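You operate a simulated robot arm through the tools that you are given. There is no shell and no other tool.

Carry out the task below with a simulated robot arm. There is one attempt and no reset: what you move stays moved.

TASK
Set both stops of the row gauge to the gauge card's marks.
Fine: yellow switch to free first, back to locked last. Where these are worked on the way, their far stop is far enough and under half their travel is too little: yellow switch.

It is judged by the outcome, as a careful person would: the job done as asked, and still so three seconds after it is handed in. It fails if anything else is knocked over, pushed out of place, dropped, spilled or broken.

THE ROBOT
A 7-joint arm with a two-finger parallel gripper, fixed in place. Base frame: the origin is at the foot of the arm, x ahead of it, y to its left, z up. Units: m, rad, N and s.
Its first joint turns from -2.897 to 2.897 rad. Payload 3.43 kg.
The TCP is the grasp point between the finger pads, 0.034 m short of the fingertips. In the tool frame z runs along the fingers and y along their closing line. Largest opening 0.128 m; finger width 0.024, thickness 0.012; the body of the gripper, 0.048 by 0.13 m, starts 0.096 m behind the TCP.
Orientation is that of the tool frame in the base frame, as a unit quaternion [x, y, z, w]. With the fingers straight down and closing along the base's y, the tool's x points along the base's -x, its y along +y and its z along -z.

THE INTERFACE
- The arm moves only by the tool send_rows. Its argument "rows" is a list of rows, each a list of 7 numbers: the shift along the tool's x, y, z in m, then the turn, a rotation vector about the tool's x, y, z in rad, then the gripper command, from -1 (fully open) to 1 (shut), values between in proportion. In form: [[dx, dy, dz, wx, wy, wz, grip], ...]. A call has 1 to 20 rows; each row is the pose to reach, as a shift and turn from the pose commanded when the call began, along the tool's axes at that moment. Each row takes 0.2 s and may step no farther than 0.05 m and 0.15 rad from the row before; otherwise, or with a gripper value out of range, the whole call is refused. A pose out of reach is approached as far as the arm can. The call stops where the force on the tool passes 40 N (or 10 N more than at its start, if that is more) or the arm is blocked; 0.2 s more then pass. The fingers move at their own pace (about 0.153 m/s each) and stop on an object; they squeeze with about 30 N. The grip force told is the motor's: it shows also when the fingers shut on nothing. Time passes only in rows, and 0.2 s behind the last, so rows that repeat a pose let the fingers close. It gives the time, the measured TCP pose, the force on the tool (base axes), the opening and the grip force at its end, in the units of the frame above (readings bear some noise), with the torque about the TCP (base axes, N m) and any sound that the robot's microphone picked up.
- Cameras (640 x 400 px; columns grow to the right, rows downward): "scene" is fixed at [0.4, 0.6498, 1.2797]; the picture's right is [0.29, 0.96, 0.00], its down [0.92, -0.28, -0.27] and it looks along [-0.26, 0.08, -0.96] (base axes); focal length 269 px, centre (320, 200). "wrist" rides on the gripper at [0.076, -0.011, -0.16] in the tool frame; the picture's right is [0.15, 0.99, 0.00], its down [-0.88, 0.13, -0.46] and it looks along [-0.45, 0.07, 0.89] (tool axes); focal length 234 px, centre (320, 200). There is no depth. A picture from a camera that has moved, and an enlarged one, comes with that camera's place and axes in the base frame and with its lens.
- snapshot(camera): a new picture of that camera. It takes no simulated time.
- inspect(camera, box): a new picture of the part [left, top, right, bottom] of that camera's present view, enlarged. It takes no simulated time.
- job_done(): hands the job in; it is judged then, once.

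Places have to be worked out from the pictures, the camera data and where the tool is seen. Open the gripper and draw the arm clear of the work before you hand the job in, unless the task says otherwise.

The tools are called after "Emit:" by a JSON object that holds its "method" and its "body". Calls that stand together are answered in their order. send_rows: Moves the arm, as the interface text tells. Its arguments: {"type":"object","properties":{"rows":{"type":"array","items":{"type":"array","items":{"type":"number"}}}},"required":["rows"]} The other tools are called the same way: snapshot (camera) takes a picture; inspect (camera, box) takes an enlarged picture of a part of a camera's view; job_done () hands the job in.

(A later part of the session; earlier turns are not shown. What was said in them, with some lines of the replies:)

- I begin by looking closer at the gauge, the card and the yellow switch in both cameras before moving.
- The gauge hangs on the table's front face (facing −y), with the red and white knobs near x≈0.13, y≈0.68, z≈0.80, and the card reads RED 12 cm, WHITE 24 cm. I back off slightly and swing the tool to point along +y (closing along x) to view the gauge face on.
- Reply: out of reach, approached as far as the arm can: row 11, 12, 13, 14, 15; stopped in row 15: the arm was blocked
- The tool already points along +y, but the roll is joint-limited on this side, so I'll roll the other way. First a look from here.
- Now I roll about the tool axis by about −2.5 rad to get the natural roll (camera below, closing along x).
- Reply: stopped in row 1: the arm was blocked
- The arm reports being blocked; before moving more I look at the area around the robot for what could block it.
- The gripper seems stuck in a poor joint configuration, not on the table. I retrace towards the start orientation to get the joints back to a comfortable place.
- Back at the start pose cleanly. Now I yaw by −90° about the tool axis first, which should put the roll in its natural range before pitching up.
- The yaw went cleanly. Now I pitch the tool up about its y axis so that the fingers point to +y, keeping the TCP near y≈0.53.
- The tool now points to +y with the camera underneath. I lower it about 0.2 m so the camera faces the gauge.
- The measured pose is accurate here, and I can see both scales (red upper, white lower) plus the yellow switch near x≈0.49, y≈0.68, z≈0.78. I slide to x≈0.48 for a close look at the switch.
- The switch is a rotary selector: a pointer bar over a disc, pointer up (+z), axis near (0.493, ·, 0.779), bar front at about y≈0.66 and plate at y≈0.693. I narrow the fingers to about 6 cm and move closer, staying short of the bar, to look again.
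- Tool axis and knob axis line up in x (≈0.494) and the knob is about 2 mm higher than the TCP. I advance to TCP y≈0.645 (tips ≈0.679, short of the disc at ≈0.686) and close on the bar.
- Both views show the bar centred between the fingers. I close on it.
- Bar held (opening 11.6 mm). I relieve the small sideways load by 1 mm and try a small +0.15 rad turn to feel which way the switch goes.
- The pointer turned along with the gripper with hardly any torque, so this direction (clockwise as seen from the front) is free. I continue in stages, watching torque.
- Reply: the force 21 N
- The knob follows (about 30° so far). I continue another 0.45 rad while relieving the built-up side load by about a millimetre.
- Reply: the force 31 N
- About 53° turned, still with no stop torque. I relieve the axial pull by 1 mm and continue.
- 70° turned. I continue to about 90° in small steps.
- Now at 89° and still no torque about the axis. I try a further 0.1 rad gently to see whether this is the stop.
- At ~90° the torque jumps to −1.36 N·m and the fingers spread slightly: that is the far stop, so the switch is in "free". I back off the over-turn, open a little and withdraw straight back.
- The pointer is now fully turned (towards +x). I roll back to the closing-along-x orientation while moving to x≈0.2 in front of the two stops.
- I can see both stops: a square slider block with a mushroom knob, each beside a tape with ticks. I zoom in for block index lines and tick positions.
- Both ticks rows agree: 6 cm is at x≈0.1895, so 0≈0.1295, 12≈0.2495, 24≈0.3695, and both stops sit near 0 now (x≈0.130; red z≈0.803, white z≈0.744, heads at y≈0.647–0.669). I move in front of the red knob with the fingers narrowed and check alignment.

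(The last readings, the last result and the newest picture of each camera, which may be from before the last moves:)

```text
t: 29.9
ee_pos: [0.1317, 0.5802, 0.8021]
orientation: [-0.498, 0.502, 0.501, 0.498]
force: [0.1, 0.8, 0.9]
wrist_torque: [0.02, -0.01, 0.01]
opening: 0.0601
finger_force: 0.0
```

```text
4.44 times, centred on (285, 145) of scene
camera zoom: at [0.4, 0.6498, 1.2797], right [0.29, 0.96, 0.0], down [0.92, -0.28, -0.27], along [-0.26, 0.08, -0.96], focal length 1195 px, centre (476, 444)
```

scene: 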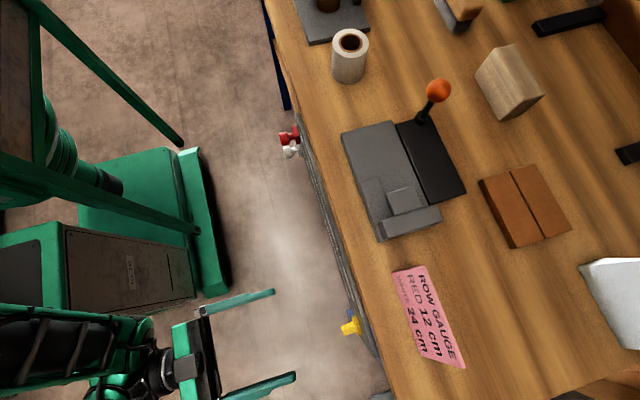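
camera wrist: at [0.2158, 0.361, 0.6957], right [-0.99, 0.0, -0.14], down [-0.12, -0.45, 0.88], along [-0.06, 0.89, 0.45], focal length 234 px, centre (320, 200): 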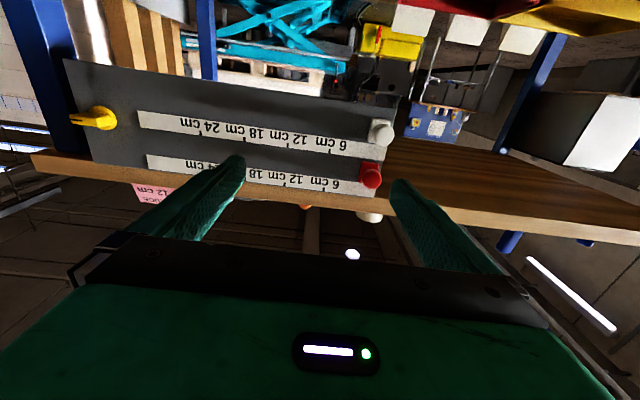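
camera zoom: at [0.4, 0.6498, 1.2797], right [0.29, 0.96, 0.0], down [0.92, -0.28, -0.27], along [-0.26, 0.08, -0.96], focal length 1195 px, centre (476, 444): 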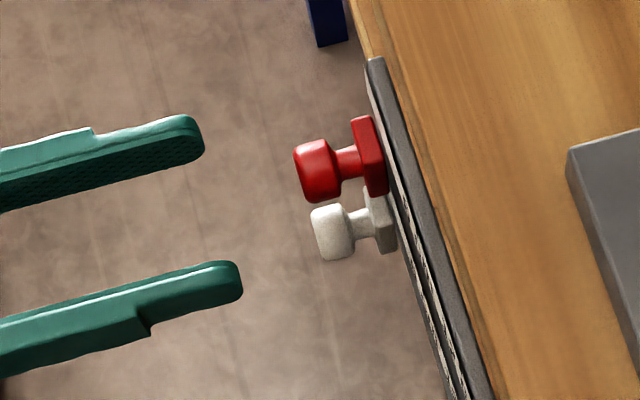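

The red head is centred between the fingers (x≈0.1303, z≈0.802). I advance to TCP y≈0.64 (tips ≈0.674, short of the block) and close.

Emit:
{"method": "send_rows", "body": {"rows": [[0, 0.0012, 0.02, 0, 0, 0, 0.06], [0, 0.0012, 0.04, 0, 0, 0, 0.06], [0, 0.0012, 0.06, 0, 0, 0, 0.06], [0, 0.0012, 0.06, 0, 0, 0, 0.06], [0, 0.0012, 0.06, 0, 0, 0, 0.4], [0, 0.0012, 0.06, 0, 0, 0, 0.8], [0, 0.0012, 0.06, 0, 0, 0, 1], [0, 0.0012, 0.06, 0, 0, 0, 1]]}}

Emit:
{"method": "inspect", "body": {"camera": "scene", "box": [220, 100, 350, 190]}}

Emit:
{"method": "inspect", "body": {"camera": "wrist", "box": [230, 90, 410, 203]}}

```text
t: 31.7
ee_pos: [0.1288, 0.6417, 0.8035]
orientation: [-0.498, 0.502, 0.501, 0.499]
force: [7.2, 1.6, -0.5]
wrist_torque: [0.03, 0.01, -0.09]
opening: 0.025
finger_force: 45.5
```

```text
4.44 times, centred on (285, 145) of scene
camera zoom: at [0.4, 0.6498, 1.2797], right [0.29, 0.96, 0.0], down [0.92, -0.28, -0.27], along [-0.26, 0.08, -0.96], focal length 1195 px, centre (476, 444)
```

zoom: 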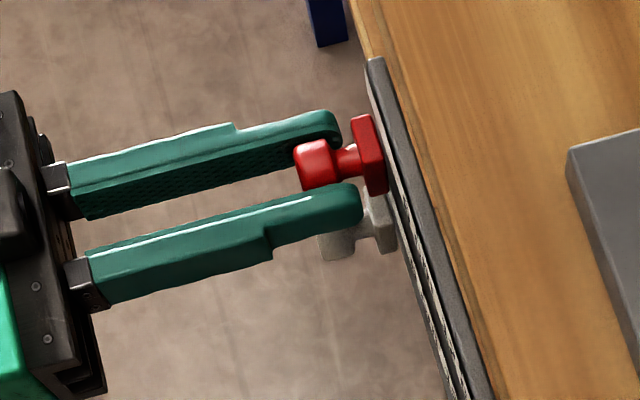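

```text
3.54 times, centred on (320, 146) of wrist
camera zoom: at [0.1397, 0.4806, 0.7267], right [-0.99, 0.0, -0.14], down [-0.12, -0.46, 0.88], along [-0.06, 0.89, 0.45], focal length 829 px, centre (320, 389)
```

zoom: 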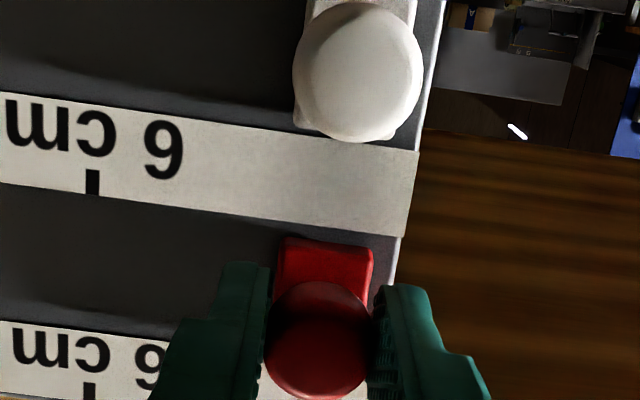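

Gripped the red head (opening 25 mm) at x≈0.129. I drag it towards +x by 6 cm first and check that the stop follows.

Emit:
{"method": "send_rows", "body": {"rows": [[0, -0.005, 0, 0, 0, 0, 1], [0, -0.013, 0, 0, 0, 0, 1], [0, -0.021, 0, 0, 0, 0, 1], [0, -0.029, 0, 0, 0, 0, 1], [0, -0.037, 0, 0, 0, 0, 1], [0, -0.045, 0, 0, 0, 0, 1], [0, -0.053, 0, 0, 0, 0, 1], [0, -0.06, 0, 0, 0, 0, 1]]}}

Emit:
{"method": "inspect", "body": {"camera": "wrist", "box": [200, 70, 440, 220]}}

```text
t: 33.5
ee_pos: [0.1807, 0.6408, 0.804]
orientation: [0.502, -0.499, -0.497, -0.502]
force: [-1.6, 15.1, -14.2]
wrist_torque: [-0.53, 0.03, 0.03]
opening: 0.0249
finger_force: 44.7
stopped in row 8: the force on the tool passed its limit at 42 N (the readings are from after the stop); the commanded pose is now the measured one
```

```text
2.67 times, centred on (320, 145) of wrist
camera zoom: at [0.1917, 0.48, 0.7281], right [-0.99, 0.0, -0.15], down [-0.14, -0.45, 0.88], along [-0.07, 0.89, 0.45], focal length 624 px, centre (320, 347)
```

zoom: 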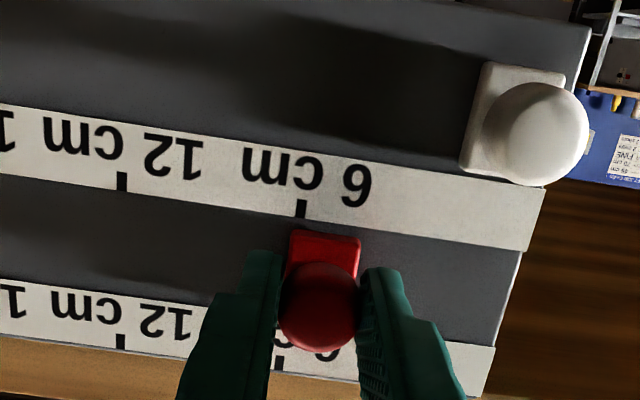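

The red stop follows (now near 5 cm); the stop of motion came from a side load in y/z, not from the slide. I relieve that by under a millimetre and continue in shorter moves.

Emit:
{"method": "send_rows", "body": {"rows": [[0.0008, 0, 0.0008, 0, 0, 0, 1], [0.0008, -0.005, 0.0008, 0, 0, 0, 1], [0.0008, -0.01, 0.0008, 0, 0, 0, 1], [0.0008, -0.015, 0.0008, 0, 0, 0, 1], [0.0008, -0.02, 0.0008, 0, 0, 0, 1]]}}

```text
t: 34.7
ee_pos: [0.1994, 0.6413, 0.8032]
orientation: [0.502, -0.499, -0.499, -0.501]
force: [-1.3, -0.1, -27.1]
wrist_torque: [-0.43, 0.0, 0.08]
opening: 0.0248
finger_force: 44.9
```

A downward load of 27 N has built up (tool slightly high relative to the slide), so I lower by about 1.2 mm and continue.

Emit:
{"method": "send_rows", "body": {"rows": [[0.0012, 0, 0, 0, 0, 0, 1], [0.0012, -0.004, 0, 0, 0, 0, 1], [0.0012, -0.008, 0, 0, 0, 0, 1], [0.0012, -0.012, 0, 0, 0, 0, 1], [0.0012, -0.016, 0, 0, 0, 0, 1]]}}

```text
t: 35.9
ee_pos: [0.2154, 0.6414, 0.8035]
orientation: [-0.501, 0.498, 0.499, 0.501]
force: [-0.9, -15.5, -19.9]
wrist_torque: [-0.28, 0.03, 0.03]
opening: 0.025
finger_force: 44.6
```

Emit:
{"method": "send_rows", "body": {"rows": [[0.0012, 0, -0.0006, 0, 0, 0, 1], [0.0012, -0.005, -0.0006, 0, 0, 0, 1], [0.0012, -0.01, -0.0006, 0, 0, 0, 1], [0.0012, -0.015, -0.0006, 0, 0, 0, 1], [0.0012, -0.02, -0.0006, 0, 0, 0, 1]]}}

Emit:
{"method": "inspect", "body": {"camera": "wrist", "box": [200, 70, 440, 220]}}

```text
t: 37.1
ee_pos: [0.2367, 0.6398, 0.8038]
orientation: [-0.501, 0.497, 0.499, 0.502]
force: [-0.5, 3.3, -12.5]
wrist_torque: [-0.03, 0.08, 0.05]
opening: 0.025
finger_force: 44.9
```

```text
2.67 times, centred on (320, 145) of wrist
camera zoom: at [0.2478, 0.4805, 0.7277], right [-0.99, 0.0, -0.15], down [-0.14, -0.46, 0.88], along [-0.07, 0.89, 0.45], focal length 624 px, centre (320, 347)
```

zoom: 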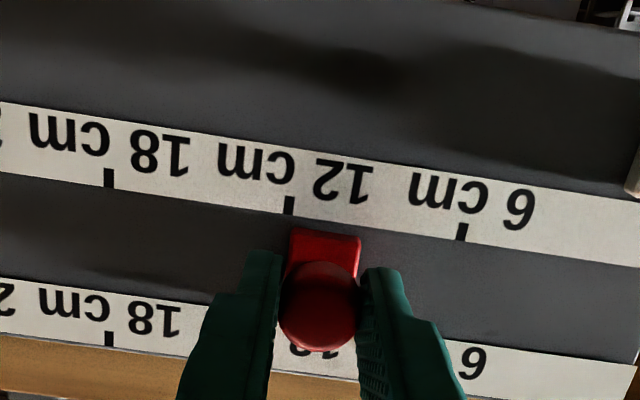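

Reading about 10.7 cm now. I move the remaining ~12.5 mm towards the 12 cm tick.

Emit:
{"method": "send_rows", "body": {"rows": [[0.0008, 0, 0, 0, 0, 0, 1], [0.0008, -0.004, 0, 0, 0, 0, 1], [0.0008, -0.008, 0, 0, 0, 0, 1], [0.0008, -0.0125, 0, 0, 0, 0, 1], [0.0008, -0.0125, 0, 0, 0, 0, 1]]}}

Emit:
{"method": "inspect", "body": {"camera": "wrist", "box": [200, 70, 440, 220]}}

```text
t: 38.3
ee_pos: [0.249, 0.6407, 0.8038]
orientation: [-0.5, 0.497, 0.499, 0.503]
force: [0.1, 7.6, 2.9]
wrist_torque: [-0.01, 0.0, 0.03]
opening: 0.0247
finger_force: 45.1
```

```text
2.67 times, centred on (320, 145) of wrist
camera zoom: at [0.2605, 0.4806, 0.7275], right [-0.99, 0.0, -0.15], down [-0.14, -0.46, 0.88], along [-0.07, 0.89, 0.45], focal length 624 px, centre (320, 347)
```

zoom: 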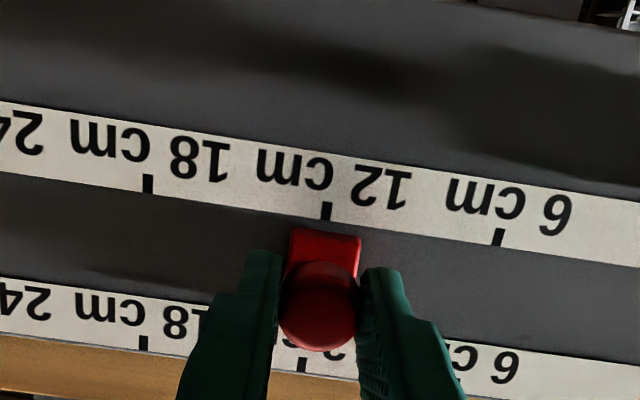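

Red now reads about 12 cm with negligible loads. I release gently, back off, and take a square-on view to verify it precisely.

Emit:
{"method": "send_rows", "body": {"rows": [[0, 0, 0, 0, 0, 0, 0.6], [0, 0, 0, 0, 0, 0, 0.3], [0, 0, 0, 0, 0, 0, 0.2], [0, 0, 0, 0, 0, 0, 0.1], [0, 0, -0.02, 0, 0, 0, 0.1], [0, 0, -0.045, 0, 0, 0, 0.1], [0, 0, -0.07, 0, 0, 0, 0.1]]}}

```text
t: 39.9
ee_pos: [0.2481, 0.5686, 0.8026]
orientation: [0.501, -0.498, -0.5, -0.501]
force: [-0.1, -1.1, -0.2]
wrist_torque: [0.0, 0.02, 0.02]
opening: 0.0577
finger_force: 0.2
```

Emit:
{"method": "send_rows", "body": {"rows": [[0, -0.0015, 0, 0, 0, 0.0725, -0.2], [0, -0.0015, 0, 0, 0, 0.145, -0.4], [0, -0.0015, 0, 0, 0, 0.145, -0.4]]}}

Emit:
{"method": "snapshot", "body": {"camera": "wrist"}}

Emit:
{"method": "inspect", "body": {"camera": "wrist", "box": [260, 110, 380, 185]}}

```text
t: 40.7
ee_pos: [0.2505, 0.5708, 0.8015]
orientation: [-0.462, 0.535, 0.533, 0.465]
force: [0.1, 0.3, 0.9]
wrist_torque: [0.01, 0.02, -0.04]
opening: 0.0897
finger_force: 0.0
```

```text
taken
camera wrist: at [0.2507, 0.4094, 0.7252], right [-1.0, 0.0, -0.01], down [-0.01, -0.46, 0.89], along [0.0, 0.89, 0.46], focal length 234 px, centre (320, 200)
```

wrist: 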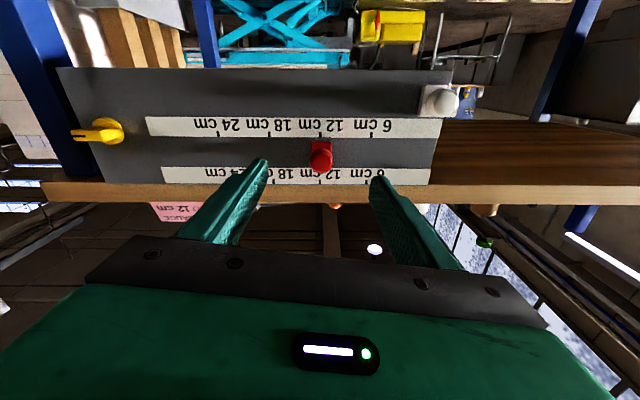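

```text
5.33 times, centred on (320, 148) of wrist
camera zoom: at [0.2507, 0.4094, 0.7252], right [-1.0, 0.0, -0.01], down [-0.01, -0.46, 0.89], along [0.0, 0.89, 0.46], focal length 1249 px, centre (320, 480)
```

zoom: 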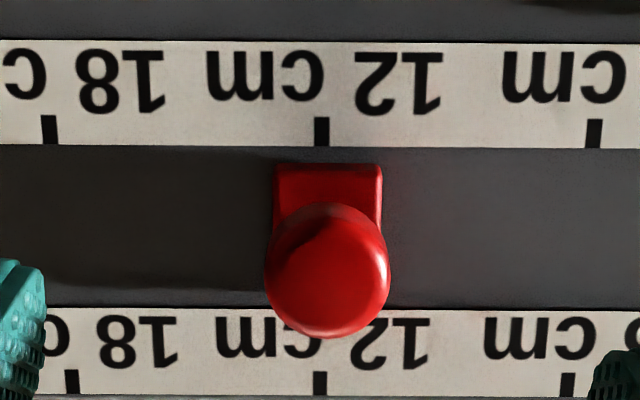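

Square-on view: tick at column 321, block and head centre at column 327, so the red stop is about 1.3 mm short of 12 cm. The TCP now sits at the tick's x (≈0.2505), so I roll back, re-grip here and let the grip bring it over.

Emit:
{"method": "send_rows", "body": {"rows": [[0, 0, 0, 0, 0, -0.0725, -0.1], [0, 0, 0, 0, 0, -0.145, 0.06], [0, 0, 0.02, 0, 0, -0.145, 0.06], [0, 0, 0.045, 0, 0, -0.145, 0.06], [0, 0, 0.07, 0, 0, -0.145, 0.06], [0, 0, 0.07, 0, 0, -0.145, 0.06], [0, 0, 0.07, 0, 0, -0.145, 0.4], [0, 0, 0.07, 0, 0, -0.145, 0.8], [0, 0, 0.07, 0, 0, -0.145, 1], [0, 0, 0.07, 0, 0, -0.145, 1]]}}

Emit:
{"method": "inspect", "body": {"camera": "wrist", "box": [200, 70, 440, 220]}}

```text
t: 42.9
ee_pos: [0.2505, 0.639, 0.8029]
orientation: [-0.501, 0.498, 0.499, 0.502]
force: [0.2, 3.8, -0.2]
wrist_torque: [-0.01, 0.01, 0.01]
opening: 0.0248
finger_force: 45.3
```

```text
2.67 times, centred on (320, 145) of wrist
camera zoom: at [0.2618, 0.4803, 0.726], right [-0.99, 0.0, -0.15], down [-0.14, -0.46, 0.88], along [-0.07, 0.89, 0.45], focal length 624 px, centre (320, 347)
```

zoom: 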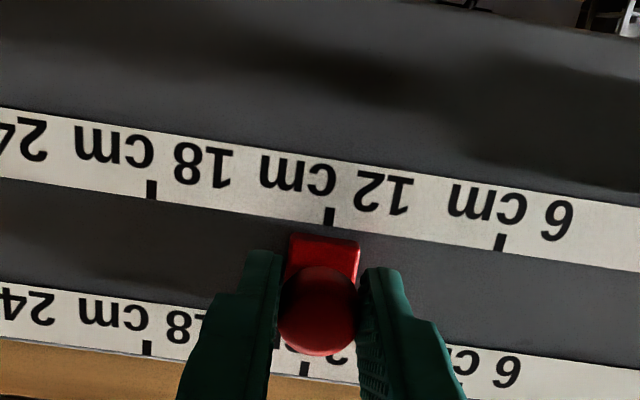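

Gripped at x≈0.2505. I release, back off and check square-on again.

Emit:
{"method": "send_rows", "body": {"rows": [[0, 0, 0, 0, 0, 0, 0.6], [0, 0, 0, 0, 0, 0, 0.3], [0, 0, 0, 0, 0, 0, 0.1], [0, 0, 0, 0, 0, 0, 0.1], [0, 0, -0.02, 0, 0, 0, 0.1], [0, 0, -0.045, 0, 0, 0, 0.1], [0, 0, -0.07, 0, 0, 0.0725, 0], [0, 0, -0.07, 0, 0, 0.145, -0.3], [0, 0, -0.07, 0, 0, 0.145, -0.3]]}}

Emit:
{"method": "inspect", "body": {"camera": "wrist", "box": [260, 110, 380, 185]}}

```text
t: 44.9
ee_pos: [0.2491, 0.572, 0.8014]
orientation: [-0.462, 0.534, 0.534, 0.464]
force: [-0.3, 0.1, -0.2]
wrist_torque: [0.0, 0.0, 0.0]
opening: 0.0833
finger_force: 0.1
```

```text
5.33 times, centred on (320, 148) of wrist
camera zoom: at [0.2497, 0.4108, 0.7245], right [-1.0, 0.0, -0.01], down [-0.01, -0.46, 0.89], along [0.0, 0.89, 0.46], focal length 1249 px, centre (320, 480)
```

zoom: 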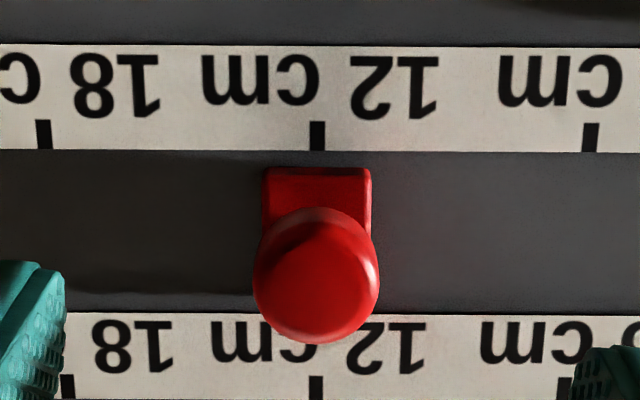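

Tick and block now coincide to within a fraction of a millimetre: red is at 12 cm. Next I go to the front of the white knob (x≈0.130, z≈0.744).

Emit:
{"method": "send_rows", "body": {"rows": [[0.0147, 0.022, 0, 0, 0, -0.03, 0], [0.0295, 0.0441, 0, 0, 0, -0.06, 0.06], [0.0442, 0.0661, 0, 0, 0, -0.09, 0.06], [0.059, 0.0882, 0.004, 0, 0, -0.12, 0.06], [0.0737, 0.1102, 0.008, 0, 0, -0.145, 0.06], [0.0737, 0.1102, 0.008, 0, 0, -0.145, 0.06]]}}

Emit:
{"method": "inspect", "body": {"camera": "wrist", "box": [230, 90, 410, 203]}}

Emit:
{"method": "inspect", "body": {"camera": "scene", "box": [220, 100, 350, 190]}}

```text
t: 46.3
ee_pos: [0.1288, 0.578, 0.7432]
orientation: [-0.5, 0.499, 0.499, 0.502]
force: [-0.1, -1.0, 0.0]
wrist_torque: [0.03, -0.01, -0.01]
opening: 0.0599
finger_force: 0.1
```

```text
3.54 times, centred on (320, 146) of wrist
camera zoom: at [0.1405, 0.4187, 0.6673], right [-0.99, 0.0, -0.15], down [-0.14, -0.46, 0.88], along [-0.07, 0.89, 0.45], focal length 829 px, centre (320, 389)
```

zoom: 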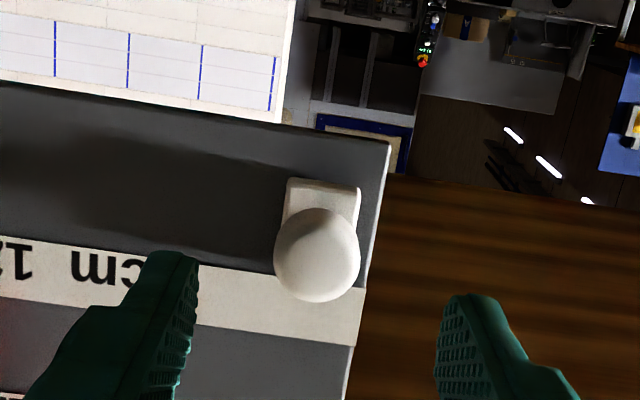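

```text
4.44 times, centred on (285, 145) of scene
camera zoom: at [0.4, 0.6498, 1.2797], right [0.29, 0.96, 0.0], down [0.92, -0.28, -0.27], along [-0.26, 0.08, -0.96], focal length 1195 px, centre (476, 444)
```

zoom: 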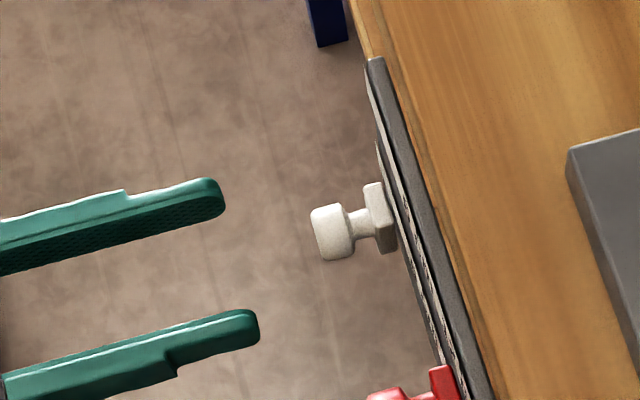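

White head is centred (x≈0.129, z≈0.742). I lower 1.2 mm, advance to y≈0.64 and close.

Emit:
{"method": "send_rows", "body": {"rows": [[0.0012, 0, 0.02, 0, 0, 0, 0.06], [0.0012, 0, 0.04, 0, 0, 0, 0.06], [0.0012, 0, 0.062, 0, 0, 0, 0.06], [0.0012, 0, 0.062, 0, 0, 0, 0.06], [0.0012, 0, 0.062, 0, 0, 0, 0.4], [0.0012, 0, 0.062, 0, 0, 0, 0.8], [0.0012, 0, 0.062, 0, 0, 0, 1], [0.0012, 0, 0.062, 0, 0, 0, 1]]}}

Emit:
{"method": "inspect", "body": {"camera": "wrist", "box": [230, 90, 410, 203]}}

```text
t: 48.1
ee_pos: [0.1292, 0.6412, 0.7432]
orientation: [-0.5, 0.498, 0.498, 0.503]
force: [12.6, 0.1, -0.4]
wrist_torque: [0.01, 0.01, -0.17]
opening: 0.0251
finger_force: 45.1
```

```text
3.54 times, centred on (320, 146) of wrist
camera zoom: at [0.1405, 0.4809, 0.6665], right [-0.99, 0.0, -0.15], down [-0.14, -0.46, 0.88], along [-0.07, 0.89, 0.45], focal length 829 px, centre (320, 389)
```

zoom: 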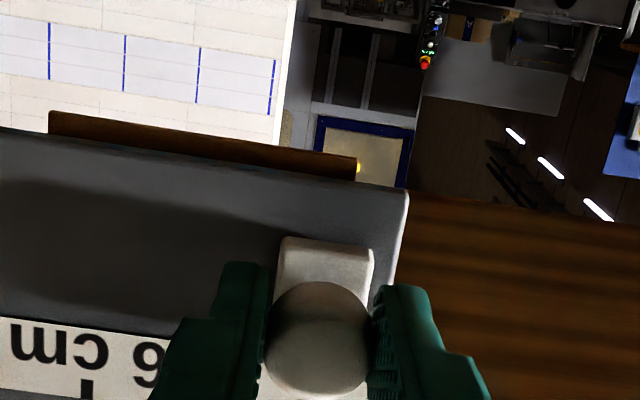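

Gripped the white head at its zero stop. I drag it along +x in short segments, watching side loads.

Emit:
{"method": "send_rows", "body": {"rows": [[0, -0.005, 0, 0, 0, 0, 1], [0, -0.01, 0, 0, 0, 0, 1], [0, -0.015, 0, 0, 0, 0, 1], [0, -0.02, 0, 0, 0, 0, 1], [0, -0.025, 0, 0, 0, 0, 1]]}}

```text
t: 49.3
ee_pos: [0.1552, 0.6405, 0.742]
orientation: [-0.499, 0.5, 0.498, 0.503]
force: [0.0, 28.7, -2.3]
wrist_torque: [-0.07, -0.01, 0.08]
opening: 0.0249
finger_force: 44.4
```

Emit:
{"method": "send_rows", "body": {"rows": [[0, 0, 0.0012, 0, 0, 0, 1], [0, -0.005, 0.0012, 0, 0, 0, 1], [0, -0.01, 0.0014, 0, 0, 0, 1], [0, -0.015, 0.0016, 0, 0, 0, 1], [0, -0.02, 0.0018, 0, 0, 0, 1]]}}

```text
t: 50.5
ee_pos: [0.1743, 0.6409, 0.7419]
orientation: [-0.501, 0.499, 0.498, 0.502]
force: [-0.4, -19.4, 3.7]
wrist_torque: [0.31, 0.0, 0.05]
opening: 0.0248
finger_force: 45.0
```

Emit:
{"method": "send_rows", "body": {"rows": [[0, 0, -0.0007, 0, 0, 0, 1], [0, -0.006, -0.0007, 0, 0, 0, 1], [0, -0.012, -0.0007, 0, 0, 0, 1], [0, -0.018, -0.0007, 0, 0, 0, 1], [0, -0.024, -0.0007, 0, 0, 0, 1]]}}

```text
t: 51.7
ee_pos: [0.2007, 0.6408, 0.7428]
orientation: [0.502, -0.499, -0.498, -0.501]
force: [-0.4, 6.9, -19.8]
wrist_torque: [-0.38, -0.05, 0.04]
opening: 0.0246
finger_force: 45.1
```

Load in z is now −20 N; I lower by 0.9 mm and continue the drag.

Emit:
{"method": "send_rows", "body": {"rows": [[0.0009, 0, 0.0003, 0, 0, 0, 1], [0.0009, -0.006, 0.0003, 0, 0, 0, 1], [0.0011, -0.012, 0.0003, 0, 0, 0, 1], [0.0013, -0.018, 0.0003, 0, 0, 0, 1], [0.0015, -0.024, 0.0003, 0, 0, 0, 1]]}}

```text
t: 52.9
ee_pos: [0.2222, 0.6398, 0.7429]
orientation: [-0.501, 0.498, 0.499, 0.502]
force: [-1.3, -23.6, -2.0]
wrist_torque: [0.09, 0.09, 0.11]
opening: 0.0247
finger_force: 44.9
```

Emit:
{"method": "send_rows", "body": {"rows": [[0, 0, -0.0008, 0, 0, 0, 1], [0, -0.006, -0.0008, 0, 0, 0, 1], [0.0002, -0.012, -0.0008, 0, 0, 0, 1], [0.0004, -0.018, -0.0008, 0, 0, 0, 1], [0.0006, -0.024, -0.0008, 0, 0, 0, 1]]}}

Emit:
{"method": "inspect", "body": {"camera": "wrist", "box": [200, 70, 440, 220]}}

```text
t: 54.1
ee_pos: [0.2478, 0.6417, 0.7426]
orientation: [-0.5, 0.498, 0.499, 0.503]
force: [-0.6, 8.6, -4.9]
wrist_torque: [-0.26, 0.06, 0.05]
opening: 0.0247
finger_force: 45.3
```

```text
2.67 times, centred on (320, 145) of wrist
camera zoom: at [0.2593, 0.4809, 0.6665], right [-0.99, 0.0, -0.15], down [-0.14, -0.46, 0.88], along [-0.07, 0.89, 0.45], focal length 624 px, centre (320, 347)
```

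zoom: 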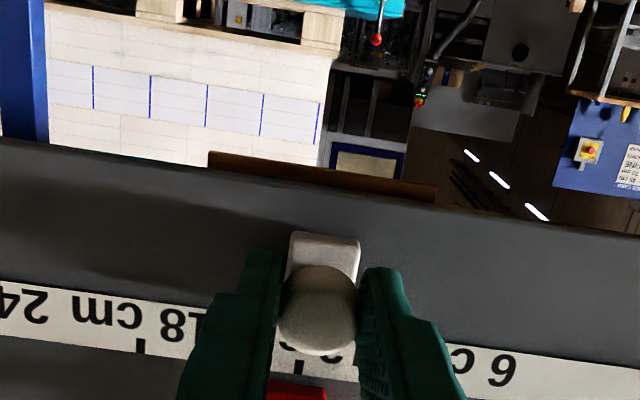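

White is at about 12 cm on its way. Loads are small; I continue towards 24 cm.

Emit:
{"method": "send_rows", "body": {"rows": [[0.0002, 0, 0.0002, 0, 0, 0, 1], [0.0002, -0.006, 0.0002, 0, 0, 0, 1], [0.0004, -0.012, 0.0002, 0, 0, 0, 1], [0.0006, -0.018, 0.0002, 0, 0, 0, 1], [0.0008, -0.024, 0.0002, 0, 0, 0, 1], [0.001, -0.03, 0.0002, 0, 0, 0, 1]]}}

```text
t: 55.5
ee_pos: [0.2774, 0.64, 0.7429]
orientation: [-0.5, 0.498, 0.499, 0.503]
force: [-0.5, 2.7, 12.8]
wrist_torque: [0.34, -0.09, 0.08]
opening: 0.0247
finger_force: 45.1
```

Emit:
{"method": "send_rows", "body": {"rows": [[-0.0005, 0, 0.0, 0, 0, 0, 1], [-0.0005, -0.006, 0.0, 0, 0, 0, 1], [-0.0005, -0.012, 0.0, 0, 0, 0, 1], [-0.0005, -0.018, 0.0, 0, 0, 0, 1], [-0.0005, -0.024, 0.0, 0, 0, 0, 1], [-0.0005, -0.03, 0.0, 0, 0, 0, 1]]}}

```text
t: 56.9
ee_pos: [0.3072, 0.641, 0.7425]
orientation: [-0.501, 0.498, 0.499, 0.503]
force: [-1.0, 8.4, 11.5]
wrist_torque: [0.25, 0.01, 0.09]
opening: 0.0246
finger_force: 45.3
```

Emit:
{"method": "send_rows", "body": {"rows": [[-0.0004, 0, 0.0003, 0, 0, 0, 1], [-0.0004, -0.006, 0.0003, 0, 0, 0, 1], [-0.0004, -0.012, 0.0003, 0, 0, 0, 1], [-0.0004, -0.018, 0.0003, 0, 0, 0, 1], [-0.0004, -0.024, 0.0003, 0, 0, 0, 1], [-0.0004, -0.03, 0.0003, 0, 0, 0, 1]]}}

```text
t: 58.3
ee_pos: [0.3375, 0.64, 0.7426]
orientation: [-0.5, 0.499, 0.498, 0.503]
force: [-1.1, -4.7, 12.8]
wrist_torque: [0.43, 0.04, 0.12]
opening: 0.0248
finger_force: 45.6
```

At x≈0.3375; the 24 cm tick should be at x≈0.3705, so I move the remaining 33 mm.

Emit:
{"method": "send_rows", "body": {"rows": [[-0.0004, 0, 0.0, 0, 0, 0, 1], [-0.0004, -0.006, 0.0, 0, 0, 0, 1], [-0.0004, -0.012, 0.0, 0, 0, 0, 1], [-0.0004, -0.018, 0.0, 0, 0, 0, 1], [-0.0004, -0.024, 0.0, 0, 0, 0, 1], [-0.0004, -0.03, 0.0, 0, 0, 0, 1], [-0.0004, -0.033, 0.0, 0, 0, 0, 1], [-0.0004, -0.033, 0.0, 0, 0, 0, 1]]}}

Emit:
{"method": "inspect", "body": {"camera": "wrist", "box": [200, 70, 440, 220]}}

```text
t: 60.1
ee_pos: [0.3702, 0.6399, 0.7437]
orientation: [-0.5, 0.499, 0.498, 0.502]
force: [0.4, -3.7, 3.8]
wrist_torque: [0.1, 0.0, 0.02]
opening: 0.0249
finger_force: 45.6
```

```text
2.67 times, centred on (320, 145) of wrist
camera zoom: at [0.3813, 0.4807, 0.6667], right [-0.99, 0.0, -0.15], down [-0.14, -0.46, 0.88], along [-0.07, 0.89, 0.45], focal length 624 px, centre (320, 347)
```

zoom: 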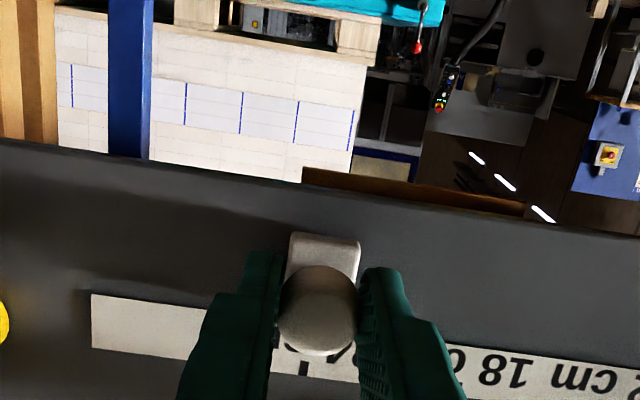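

Now at x≈0.3702. I release, back off and roll for the square-on check.

Emit:
{"method": "send_rows", "body": {"rows": [[0, 0, 0, 0, 0, 0, 0.6], [0, 0, 0, 0, 0, 0, 0.3], [0, 0, 0, 0, 0, 0, 0.1], [0, 0, 0, 0, 0, 0, 0.1], [0, 0, -0.02, 0, 0, 0, 0.1], [0, 0, -0.045, 0, 0, 0, 0.1], [0, 0, -0.07, 0, 0, 0.0725, 0], [0, 0, -0.07, 0, 0, 0.148, -0.3], [0, 0, -0.07, 0, 0, 0.148, -0.3]]}}

Emit:
{"method": "inspect", "body": {"camera": "wrist", "box": [260, 120, 380, 195]}}

Emit:
{"method": "snapshot", "body": {"camera": "wrist"}}

```text
t: 62.1
ee_pos: [0.3695, 0.5722, 0.742]
orientation: [-0.462, 0.535, 0.535, 0.464]
force: [0.3, -0.6, -0.3]
wrist_torque: [0.03, -0.06, -0.01]
opening: 0.0831
finger_force: 0.1
```

```text
5.33 times, centred on (320, 158) of wrist
camera zoom: at [0.3691, 0.4115, 0.6654], right [-1.0, 0.0, 0.0], down [0.0, -0.46, 0.89], along [0.0, 0.89, 0.46], focal length 1249 px, centre (320, 427)
```

zoom: 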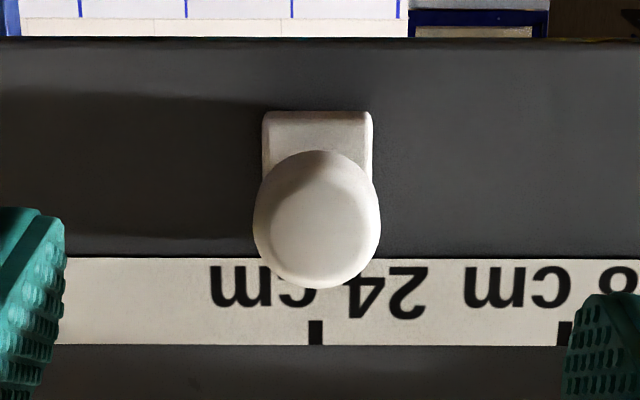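

```text
taken
camera wrist: at [0.3691, 0.4115, 0.6654], right [-1.0, 0.0, 0.0], down [0.0, -0.46, 0.89], along [0.0, 0.89, 0.46], focal length 234 px, centre (320, 200)
```

wrist: 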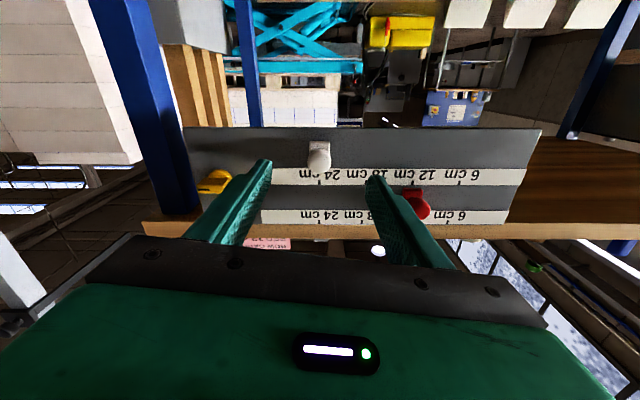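

White block and the 24 cm tick coincide (≈317 vs ≈316 px). Both stops are set; now I go back to the switch, rolling to close along z in front of the bar.

Emit:
{"method": "send_rows", "body": {"rows": [[-0.0056, -0.0118, -0.0012, 0, 0, 0.1425, -0.1], [-0.0111, -0.0235, -0.0024, 0, 0, 0.285, 0.06], [-0.0167, -0.0353, -0.0036, 0, 0, 0.4275, 0.06], [-0.0222, -0.0471, -0.0048, 0, 0, 0.57, 0.06], [-0.0278, -0.0589, -0.006, 0, 0, 0.7125, 0.06], [-0.0334, -0.0706, -0.0072, 0, 0, 0.855, 0.06], [-0.0389, -0.0824, -0.0084, 0, 0, 0.9975, 0.06], [-0.0445, -0.0942, -0.0096, 0, 0, 1.14, 0.06], [-0.05, -0.1059, -0.0108, 0, 0, 1.2825, 0.06], [-0.0556, -0.1177, -0.012, 0, 0, 1.425, 0.06], [-0.0556, -0.1177, -0.012, 0, 0, 1.425, 0.06]]}}

Emit:
{"method": "inspect", "body": {"camera": "wrist", "box": [230, 90, 410, 203]}}

Emit:
{"method": "inspect", "body": {"camera": "scene", "box": [270, 280, 400, 370]}}

```text
t: 64.5
ee_pos: [0.4929, 0.5577, 0.7801]
orientation: [0.0, 0.706, 0.708, 0.0]
force: [-0.1, 0.4, 0.1]
wrist_torque: [0.02, 0.0, 0.02]
opening: 0.0601
finger_force: 0.0
```

```text
3.54 times, centred on (320, 146) of wrist
camera zoom: at [0.4168, 0.3979, 0.7686], right [-0.15, 0.0, 0.99], down [0.88, -0.46, 0.13], along [0.45, 0.89, 0.07], focal length 829 px, centre (320, 389)
```

zoom: 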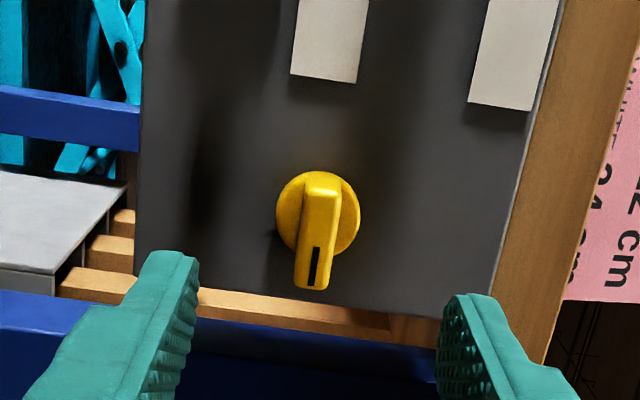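

```text
4.44 times, centred on (335, 325) of scene
camera zoom: at [0.4, 0.6498, 1.2797], right [0.29, 0.96, 0.0], down [0.92, -0.28, -0.27], along [-0.26, 0.08, -0.96], focal length 1195 px, centre (253, -356)
```

zoom: 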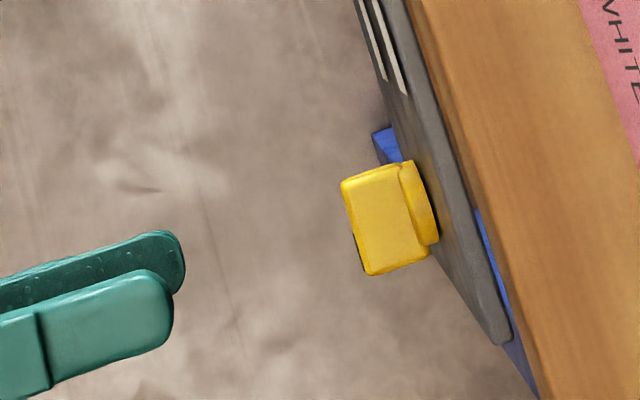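

The bar is centred between the fingers in z; the axis is about 1.8 mm further in +x. I advance to y≈0.644 and close on the bar.

Emit:
{"method": "send_rows", "body": {"rows": [[-0.0018, 0, 0.025, 0, 0, 0, 0.06], [-0.0018, 0, 0.05, 0, 0, 0, 0.06], [-0.0018, 0, 0.07, 0, 0, 0, 0.06], [-0.0018, 0, 0.086, 0, 0, 0, 0.06], [-0.0018, 0, 0.086, 0, 0, 0, 0.06], [-0.0018, 0, 0.086, 0, 0, 0, 0.4], [-0.0018, 0, 0.086, 0, 0, 0, 0.7], [-0.0018, 0, 0.086, 0, 0, 0, 1], [-0.0018, 0, 0.086, 0, 0, 0, 1]]}}

Emit:
{"method": "inspect", "body": {"camera": "wrist", "box": [230, 90, 410, 203]}}

Emit:
{"method": "inspect", "body": {"camera": "scene", "box": [270, 280, 400, 370]}}

```text
t: 66.5
ee_pos: [0.4957, 0.6435, 0.7804]
orientation: [-0.001, 0.707, 0.708, 0.002]
force: [-0.2, 3.4, -13.1]
wrist_torque: [-0.32, -0.02, -0.23]
opening: 0.0118
finger_force: 45.2
```

```text
3.54 times, centred on (320, 146) of wrist
camera zoom: at [0.4189, 0.4844, 0.7687], right [-0.15, 0.0, 0.99], down [0.88, -0.46, 0.13], along [0.45, 0.89, 0.07], focal length 829 px, centre (320, 389)
```

zoom: 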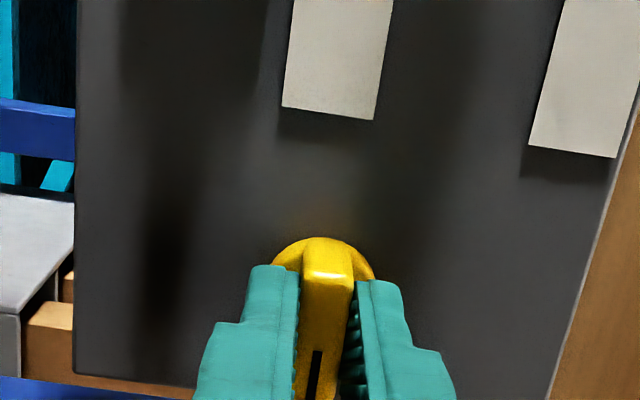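

```text
4.44 times, centred on (335, 325) of scene
camera zoom: at [0.4, 0.6498, 1.2797], right [0.29, 0.96, 0.0], down [0.92, -0.28, -0.27], along [-0.26, 0.08, -0.96], focal length 1195 px, centre (253, -356)
```

zoom: 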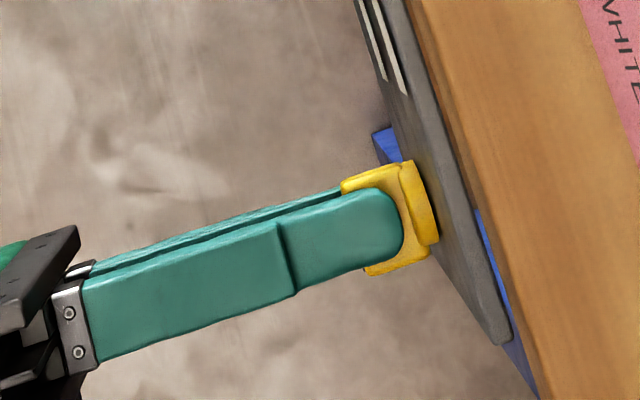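

Gripped on the bar. I relieve 1 mm in z and turn back (negative) in stages.

Emit:
{"method": "send_rows", "body": {"rows": [[0, -0.0009, 0, 0, 0, 0, 1], [0, -0.0009, 0, 0, 0, -0.1, 1], [0, -0.0009, 0, 0, 0, -0.2, 1], [0, -0.0009, 0, 0, 0, -0.3, 1], [0, -0.0009, 0, 0, 0, -0.4, 1]]}}

```text
t: 67.7
ee_pos: [0.495, 0.6448, 0.7797]
orientation: [-0.141, 0.693, 0.693, 0.143]
force: [-8.0, -6.4, -8.9]
wrist_torque: [-0.8, -0.01, 1.36]
opening: 0.0118
finger_force: 44.9
```

Emit:
{"method": "send_rows", "body": {"rows": [[0.0008, -0.0003, -0.0002, 0, 0, 0, 1], [0.0008, -0.0003, -0.0002, 0, 0, -0.1, 1], [0.0008, -0.0003, -0.0002, 0, 0, -0.2, 1], [0.0008, -0.0003, -0.0002, 0, 0, -0.3, 1], [0.0008, -0.0003, -0.0002, 0, 0, -0.4, 1]]}}

Emit:
{"method": "inspect", "body": {"camera": "wrist", "box": [230, 90, 410, 203]}}

```text
t: 68.9
ee_pos: [0.4951, 0.6446, 0.7787]
orientation: [-0.277, 0.65, 0.651, 0.278]
force: [1.4, 11.2, 1.4]
wrist_torque: [0.14, -0.02, -0.28]
opening: 0.012
finger_force: 44.7
```

```text
3.54 times, centred on (320, 146) of wrist
camera zoom: at [0.4504, 0.4844, 0.7171], right [-0.81, 0.0, 0.58], down [0.52, -0.46, 0.72], along [0.27, 0.89, 0.37], focal length 829 px, centre (320, 389)
```

zoom: 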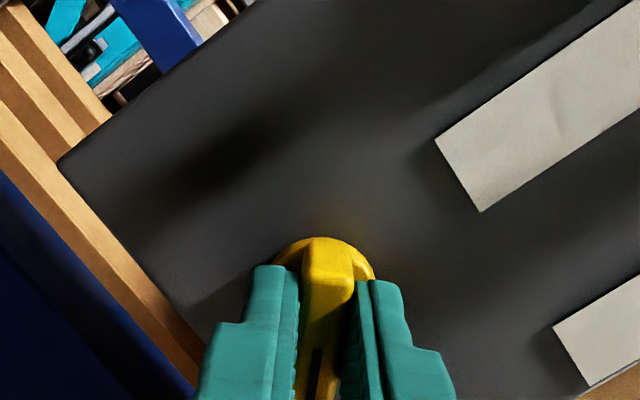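

Halfway back with small loads; I keep turning.

Emit:
{"method": "send_rows", "body": {"rows": [[0, 0, 0.0004, 0, 0, -0.1, 1], [0, 0, 0.0004, 0, 0, -0.2, 1], [0, 0, 0.0004, 0, 0, -0.3, 1], [0, 0, 0.0004, 0, 0, -0.4, 1]]}}

```text
t: 69.9
ee_pos: [0.4947, 0.6451, 0.7799]
orientation: [-0.399, 0.583, 0.584, 0.401]
force: [2.1, -5.6, 12.5]
wrist_torque: [0.24, 0.0, 0.13]
opening: 0.0121
finger_force: 44.6
```

Emit:
{"method": "send_rows", "body": {"rows": [[-0.0006, 0.0002, -0.0002, 0, 0, -0.1, 1], [-0.0006, 0.0002, -0.0002, 0, 0, -0.2, 1], [-0.0006, 0.0002, -0.0002, 0, 0, -0.3, 1], [-0.0006, 0.0002, -0.0002, 0, 0, -0.36, 1]]}}

Emit:
{"method": "inspect", "body": {"camera": "wrist", "box": [230, 90, 410, 203]}}

```text
t: 70.9
ee_pos: [0.4951, 0.6445, 0.7801]
orientation: [-0.498, 0.501, 0.501, 0.5]
force: [4.6, -6.9, 8.4]
wrist_torque: [0.48, 0.01, 0.17]
opening: 0.0119
finger_force: 45.0
```

```text
3.54 times, centred on (320, 146) of wrist
camera zoom: at [0.5054, 0.4843, 0.7039], right [-0.99, 0.0, -0.14], down [-0.13, -0.46, 0.88], along [-0.06, 0.89, 0.45], focal length 829 px, centre (320, 389)
```

zoom: 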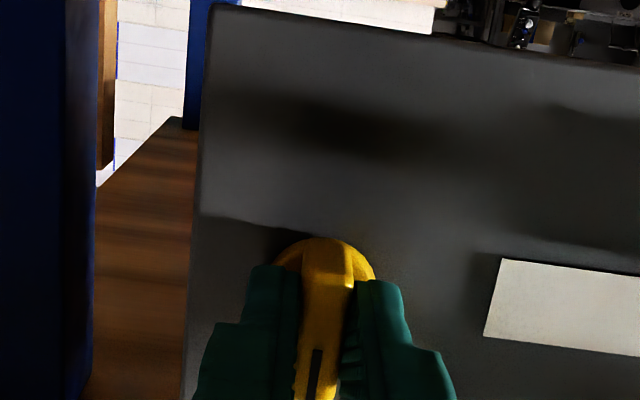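

The bar is vertical again; I press a little further (−0.1 rad) to feel the locked stop.

Emit:
{"method": "send_rows", "body": {"rows": [[0, 0, 0, 0, 0, -0.05, 1], [0, 0, 0, 0, 0, -0.1, 1]]}}

```text
t: 71.5
ee_pos: [0.4946, 0.6444, 0.7798]
orientation: [-0.52, 0.478, 0.476, 0.523]
force: [5.4, -7.4, 8.1]
wrist_torque: [0.17, 1.35, 0.34]
opening: 0.0131
finger_force: 45.2
```

Torque +1.35 N·m and the fingers spreading: the locked stop is reached. I undo the over-turn, open, and withdraw straight back.

Emit:
{"method": "send_rows", "body": {"rows": [[0, 0, 0, 0, 0, 0.06, 1], [0, 0, 0, 0, 0, 0.088, 0.7], [0, 0, 0, 0, 0, 0.088, 0.3], [0, 0, 0, 0, 0, 0.088, 0.1], [0, 0, 0, 0, 0, 0.088, 0.1], [0, 0, -0.02, 0, 0, 0.088, 0.1], [0, 0, -0.045, 0, 0, 0.088, 0.1], [0, 0, -0.075, 0, 0, 0.088, 0.1], [0, 0, -0.105, 0, 0, 0.088, -0.5], [0, 0, -0.13, 0, 0, 0.088, -1]]}}

Emit:
{"method": "snapshot", "body": {"camera": "wrist"}}

Emit:
{"method": "inspect", "body": {"camera": "wrist", "box": [230, 70, 410, 183]}}

Emit:
{"method": "inspect", "body": {"camera": "scene", "box": [270, 280, 400, 370]}}

```text
t: 73.7
ee_pos: [0.4945, 0.5134, 0.7793]
orientation: [-0.5, 0.499, 0.499, 0.502]
force: [1.2, 0.7, 1.0]
wrist_torque: [-0.02, 0.03, -0.03]
opening: 0.1282
finger_force: 0.1
```

```text
taken
camera wrist: at [0.5058, 0.3537, 0.7033], right [-0.99, 0.0, -0.15], down [-0.13, -0.46, 0.88], along [-0.07, 0.89, 0.45], focal length 234 px, centre (320, 200)
```

wrist: 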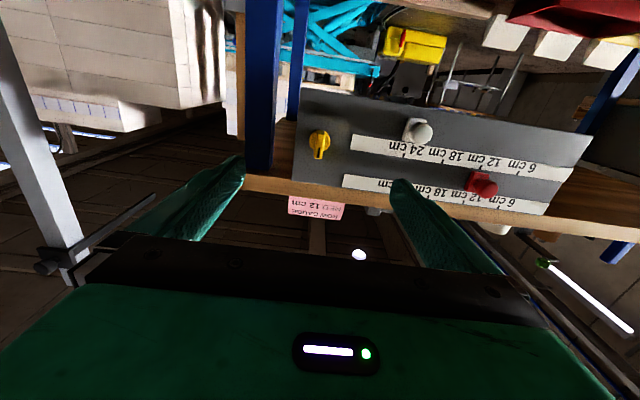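

```text
3.54 times, centred on (320, 126) of wrist
camera zoom: at [0.5058, 0.3537, 0.7033], right [-0.99, 0.0, -0.15], down [-0.13, -0.46, 0.88], along [-0.07, 0.89, 0.45], focal length 829 px, centre (320, 460)
```

zoom: 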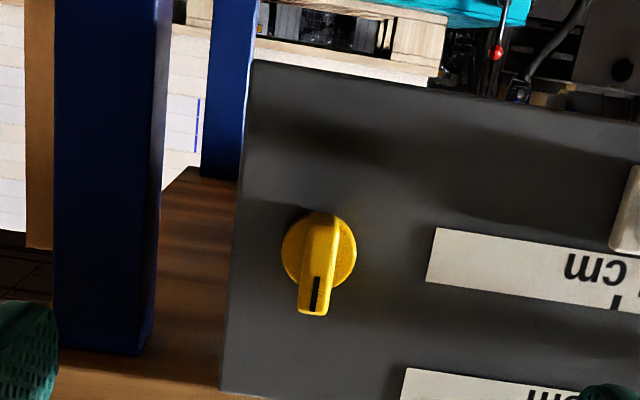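

```text
4.44 times, centred on (335, 325) of scene
camera zoom: at [0.4, 0.6498, 1.2797], right [0.29, 0.96, 0.0], down [0.92, -0.28, -0.27], along [-0.26, 0.08, -0.96], focal length 1195 px, centre (253, -356)
```

zoom: 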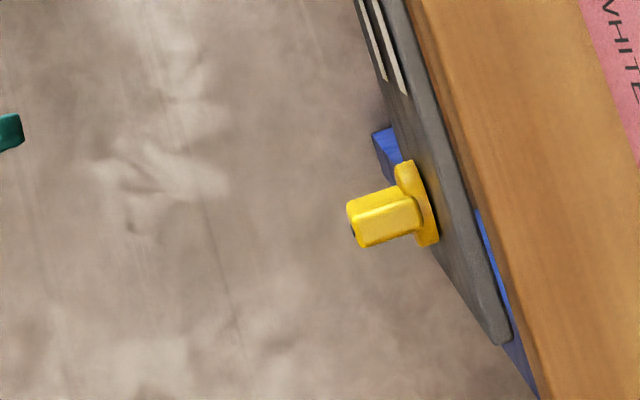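

The switch looks exactly as at the start (pointer up, locked). I do a final square-on check of both stops from a clear distance.

Emit:
{"method": "send_rows", "body": {"rows": [[0, 0.0244, 0, 0, 0, 0.015, -1], [0, 0.0488, 0, 0, 0, 0.03, -1], [0, 0.0732, 0, 0, 0, 0.045, -1], [0, 0.0976, 0, 0, 0, 0.06, -1], [0, 0.122, 0, 0, 0, 0.074, -1], [0, 0.1464, 0, 0, 0, 0.09, -1], [0, 0.1708, 0, 0, 0, 0.104, -1], [0, 0.1952, 0, 0, 0, 0.12, -1], [0, 0.2196, 0, 0, 0, 0.134, -1], [0, 0.244, 0, 0, 0, 0.148, -1], [0, 0.244, 0, 0, 0, 0.148, -1]]}}

Emit:
{"method": "inspect", "body": {"camera": "wrist", "box": [270, 110, 370, 173]}}

Emit:
{"method": "inspect", "body": {"camera": "wrist", "box": [190, 90, 350, 190]}}

Emit:
{"method": "snapshot", "body": {"camera": "scene"}}

```text
t: 76.1
ee_pos: [0.2496, 0.5132, 0.7759]
orientation: [-0.463, 0.534, 0.535, 0.464]
force: [-0.6, 0.1, -0.3]
wrist_torque: [0.0, 0.01, 0.03]
opening: 0.128
finger_force: 0.1
```

```text
6.35 times, centred on (320, 142) of wrist
camera zoom: at [0.2505, 0.354, 0.6993], right [-1.0, 0.0, 0.0], down [0.0, -0.46, 0.89], along [0.0, 0.89, 0.46], focal length 1487 px, centre (320, 571)
```

zoom: 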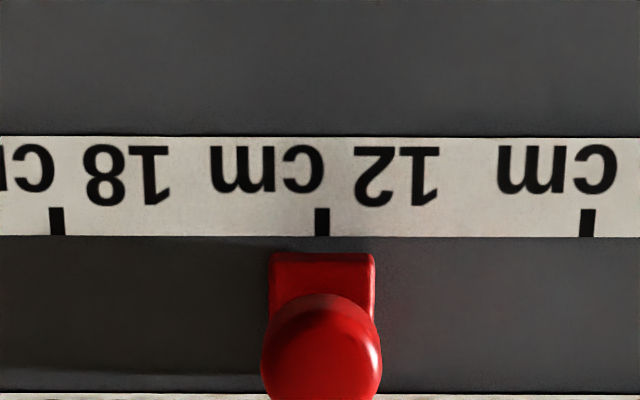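

```text
4.00 times, centred on (270, 140) of wrist
camera zoom: at [0.2505, 0.354, 0.6993], right [-1.0, 0.0, 0.0], down [0.0, -0.46, 0.89], along [0.0, 0.89, 0.46], focal length 937 px, centre (520, 440)
```

zoom: 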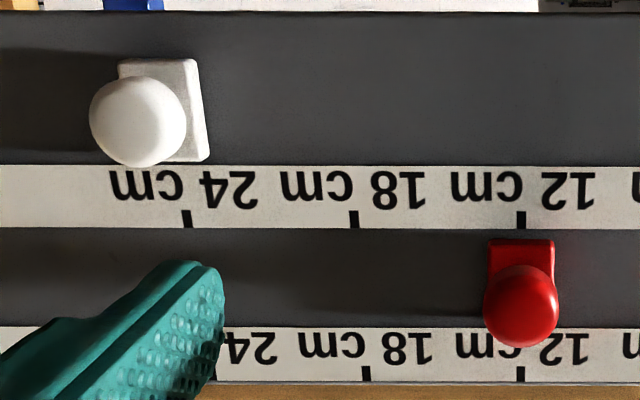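

```text
taken
```

scene: 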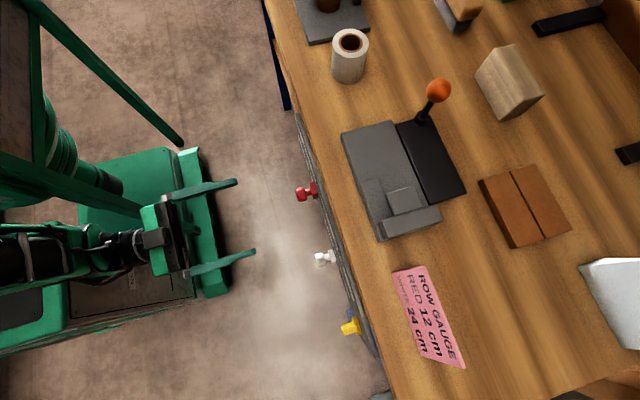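

Red block (centre ≈322) sits exactly on the 12 cm tick, white remains at the 24 cm mark as verified, the switch is back at locked, and nothing else has moved. The gripper is open and clear of the gauge, so I hand the job in.

Emit:
{"method": "job_done", "body": {}}

```text
The job is handed in.
```

Both stops on the row gauge are set to the card: red at 12 cm and white at 24 cm. I handed the job in with the yellow switch back at locked.

- **Switch:** I turned it clockwise from pointer up to its far stop, about 90°, before moving the stops, and turned it back to its original stop afterwards. There are no labels on the switch. I took the far end to be "free" because both stops slid easily with it there.
- **Red stop:** it first landed about 1.3 mm short, so I gripped it again and corrected it. A square-on camera check after locking showed the block centred on the 12 cm tick.
- **White stop:** a square-on check right after I released it showed it within about 0.3 mm of the 24 cm tick. I did not repeat that square-on check after locking, but nothing touched the stop in between.

One drag on the red stop halted at the 40 N force limit because of a side load; I relieved it and carried on. The final pictures show nothing else out of place. The gripper is open, about 10 cm clear of the knobs.
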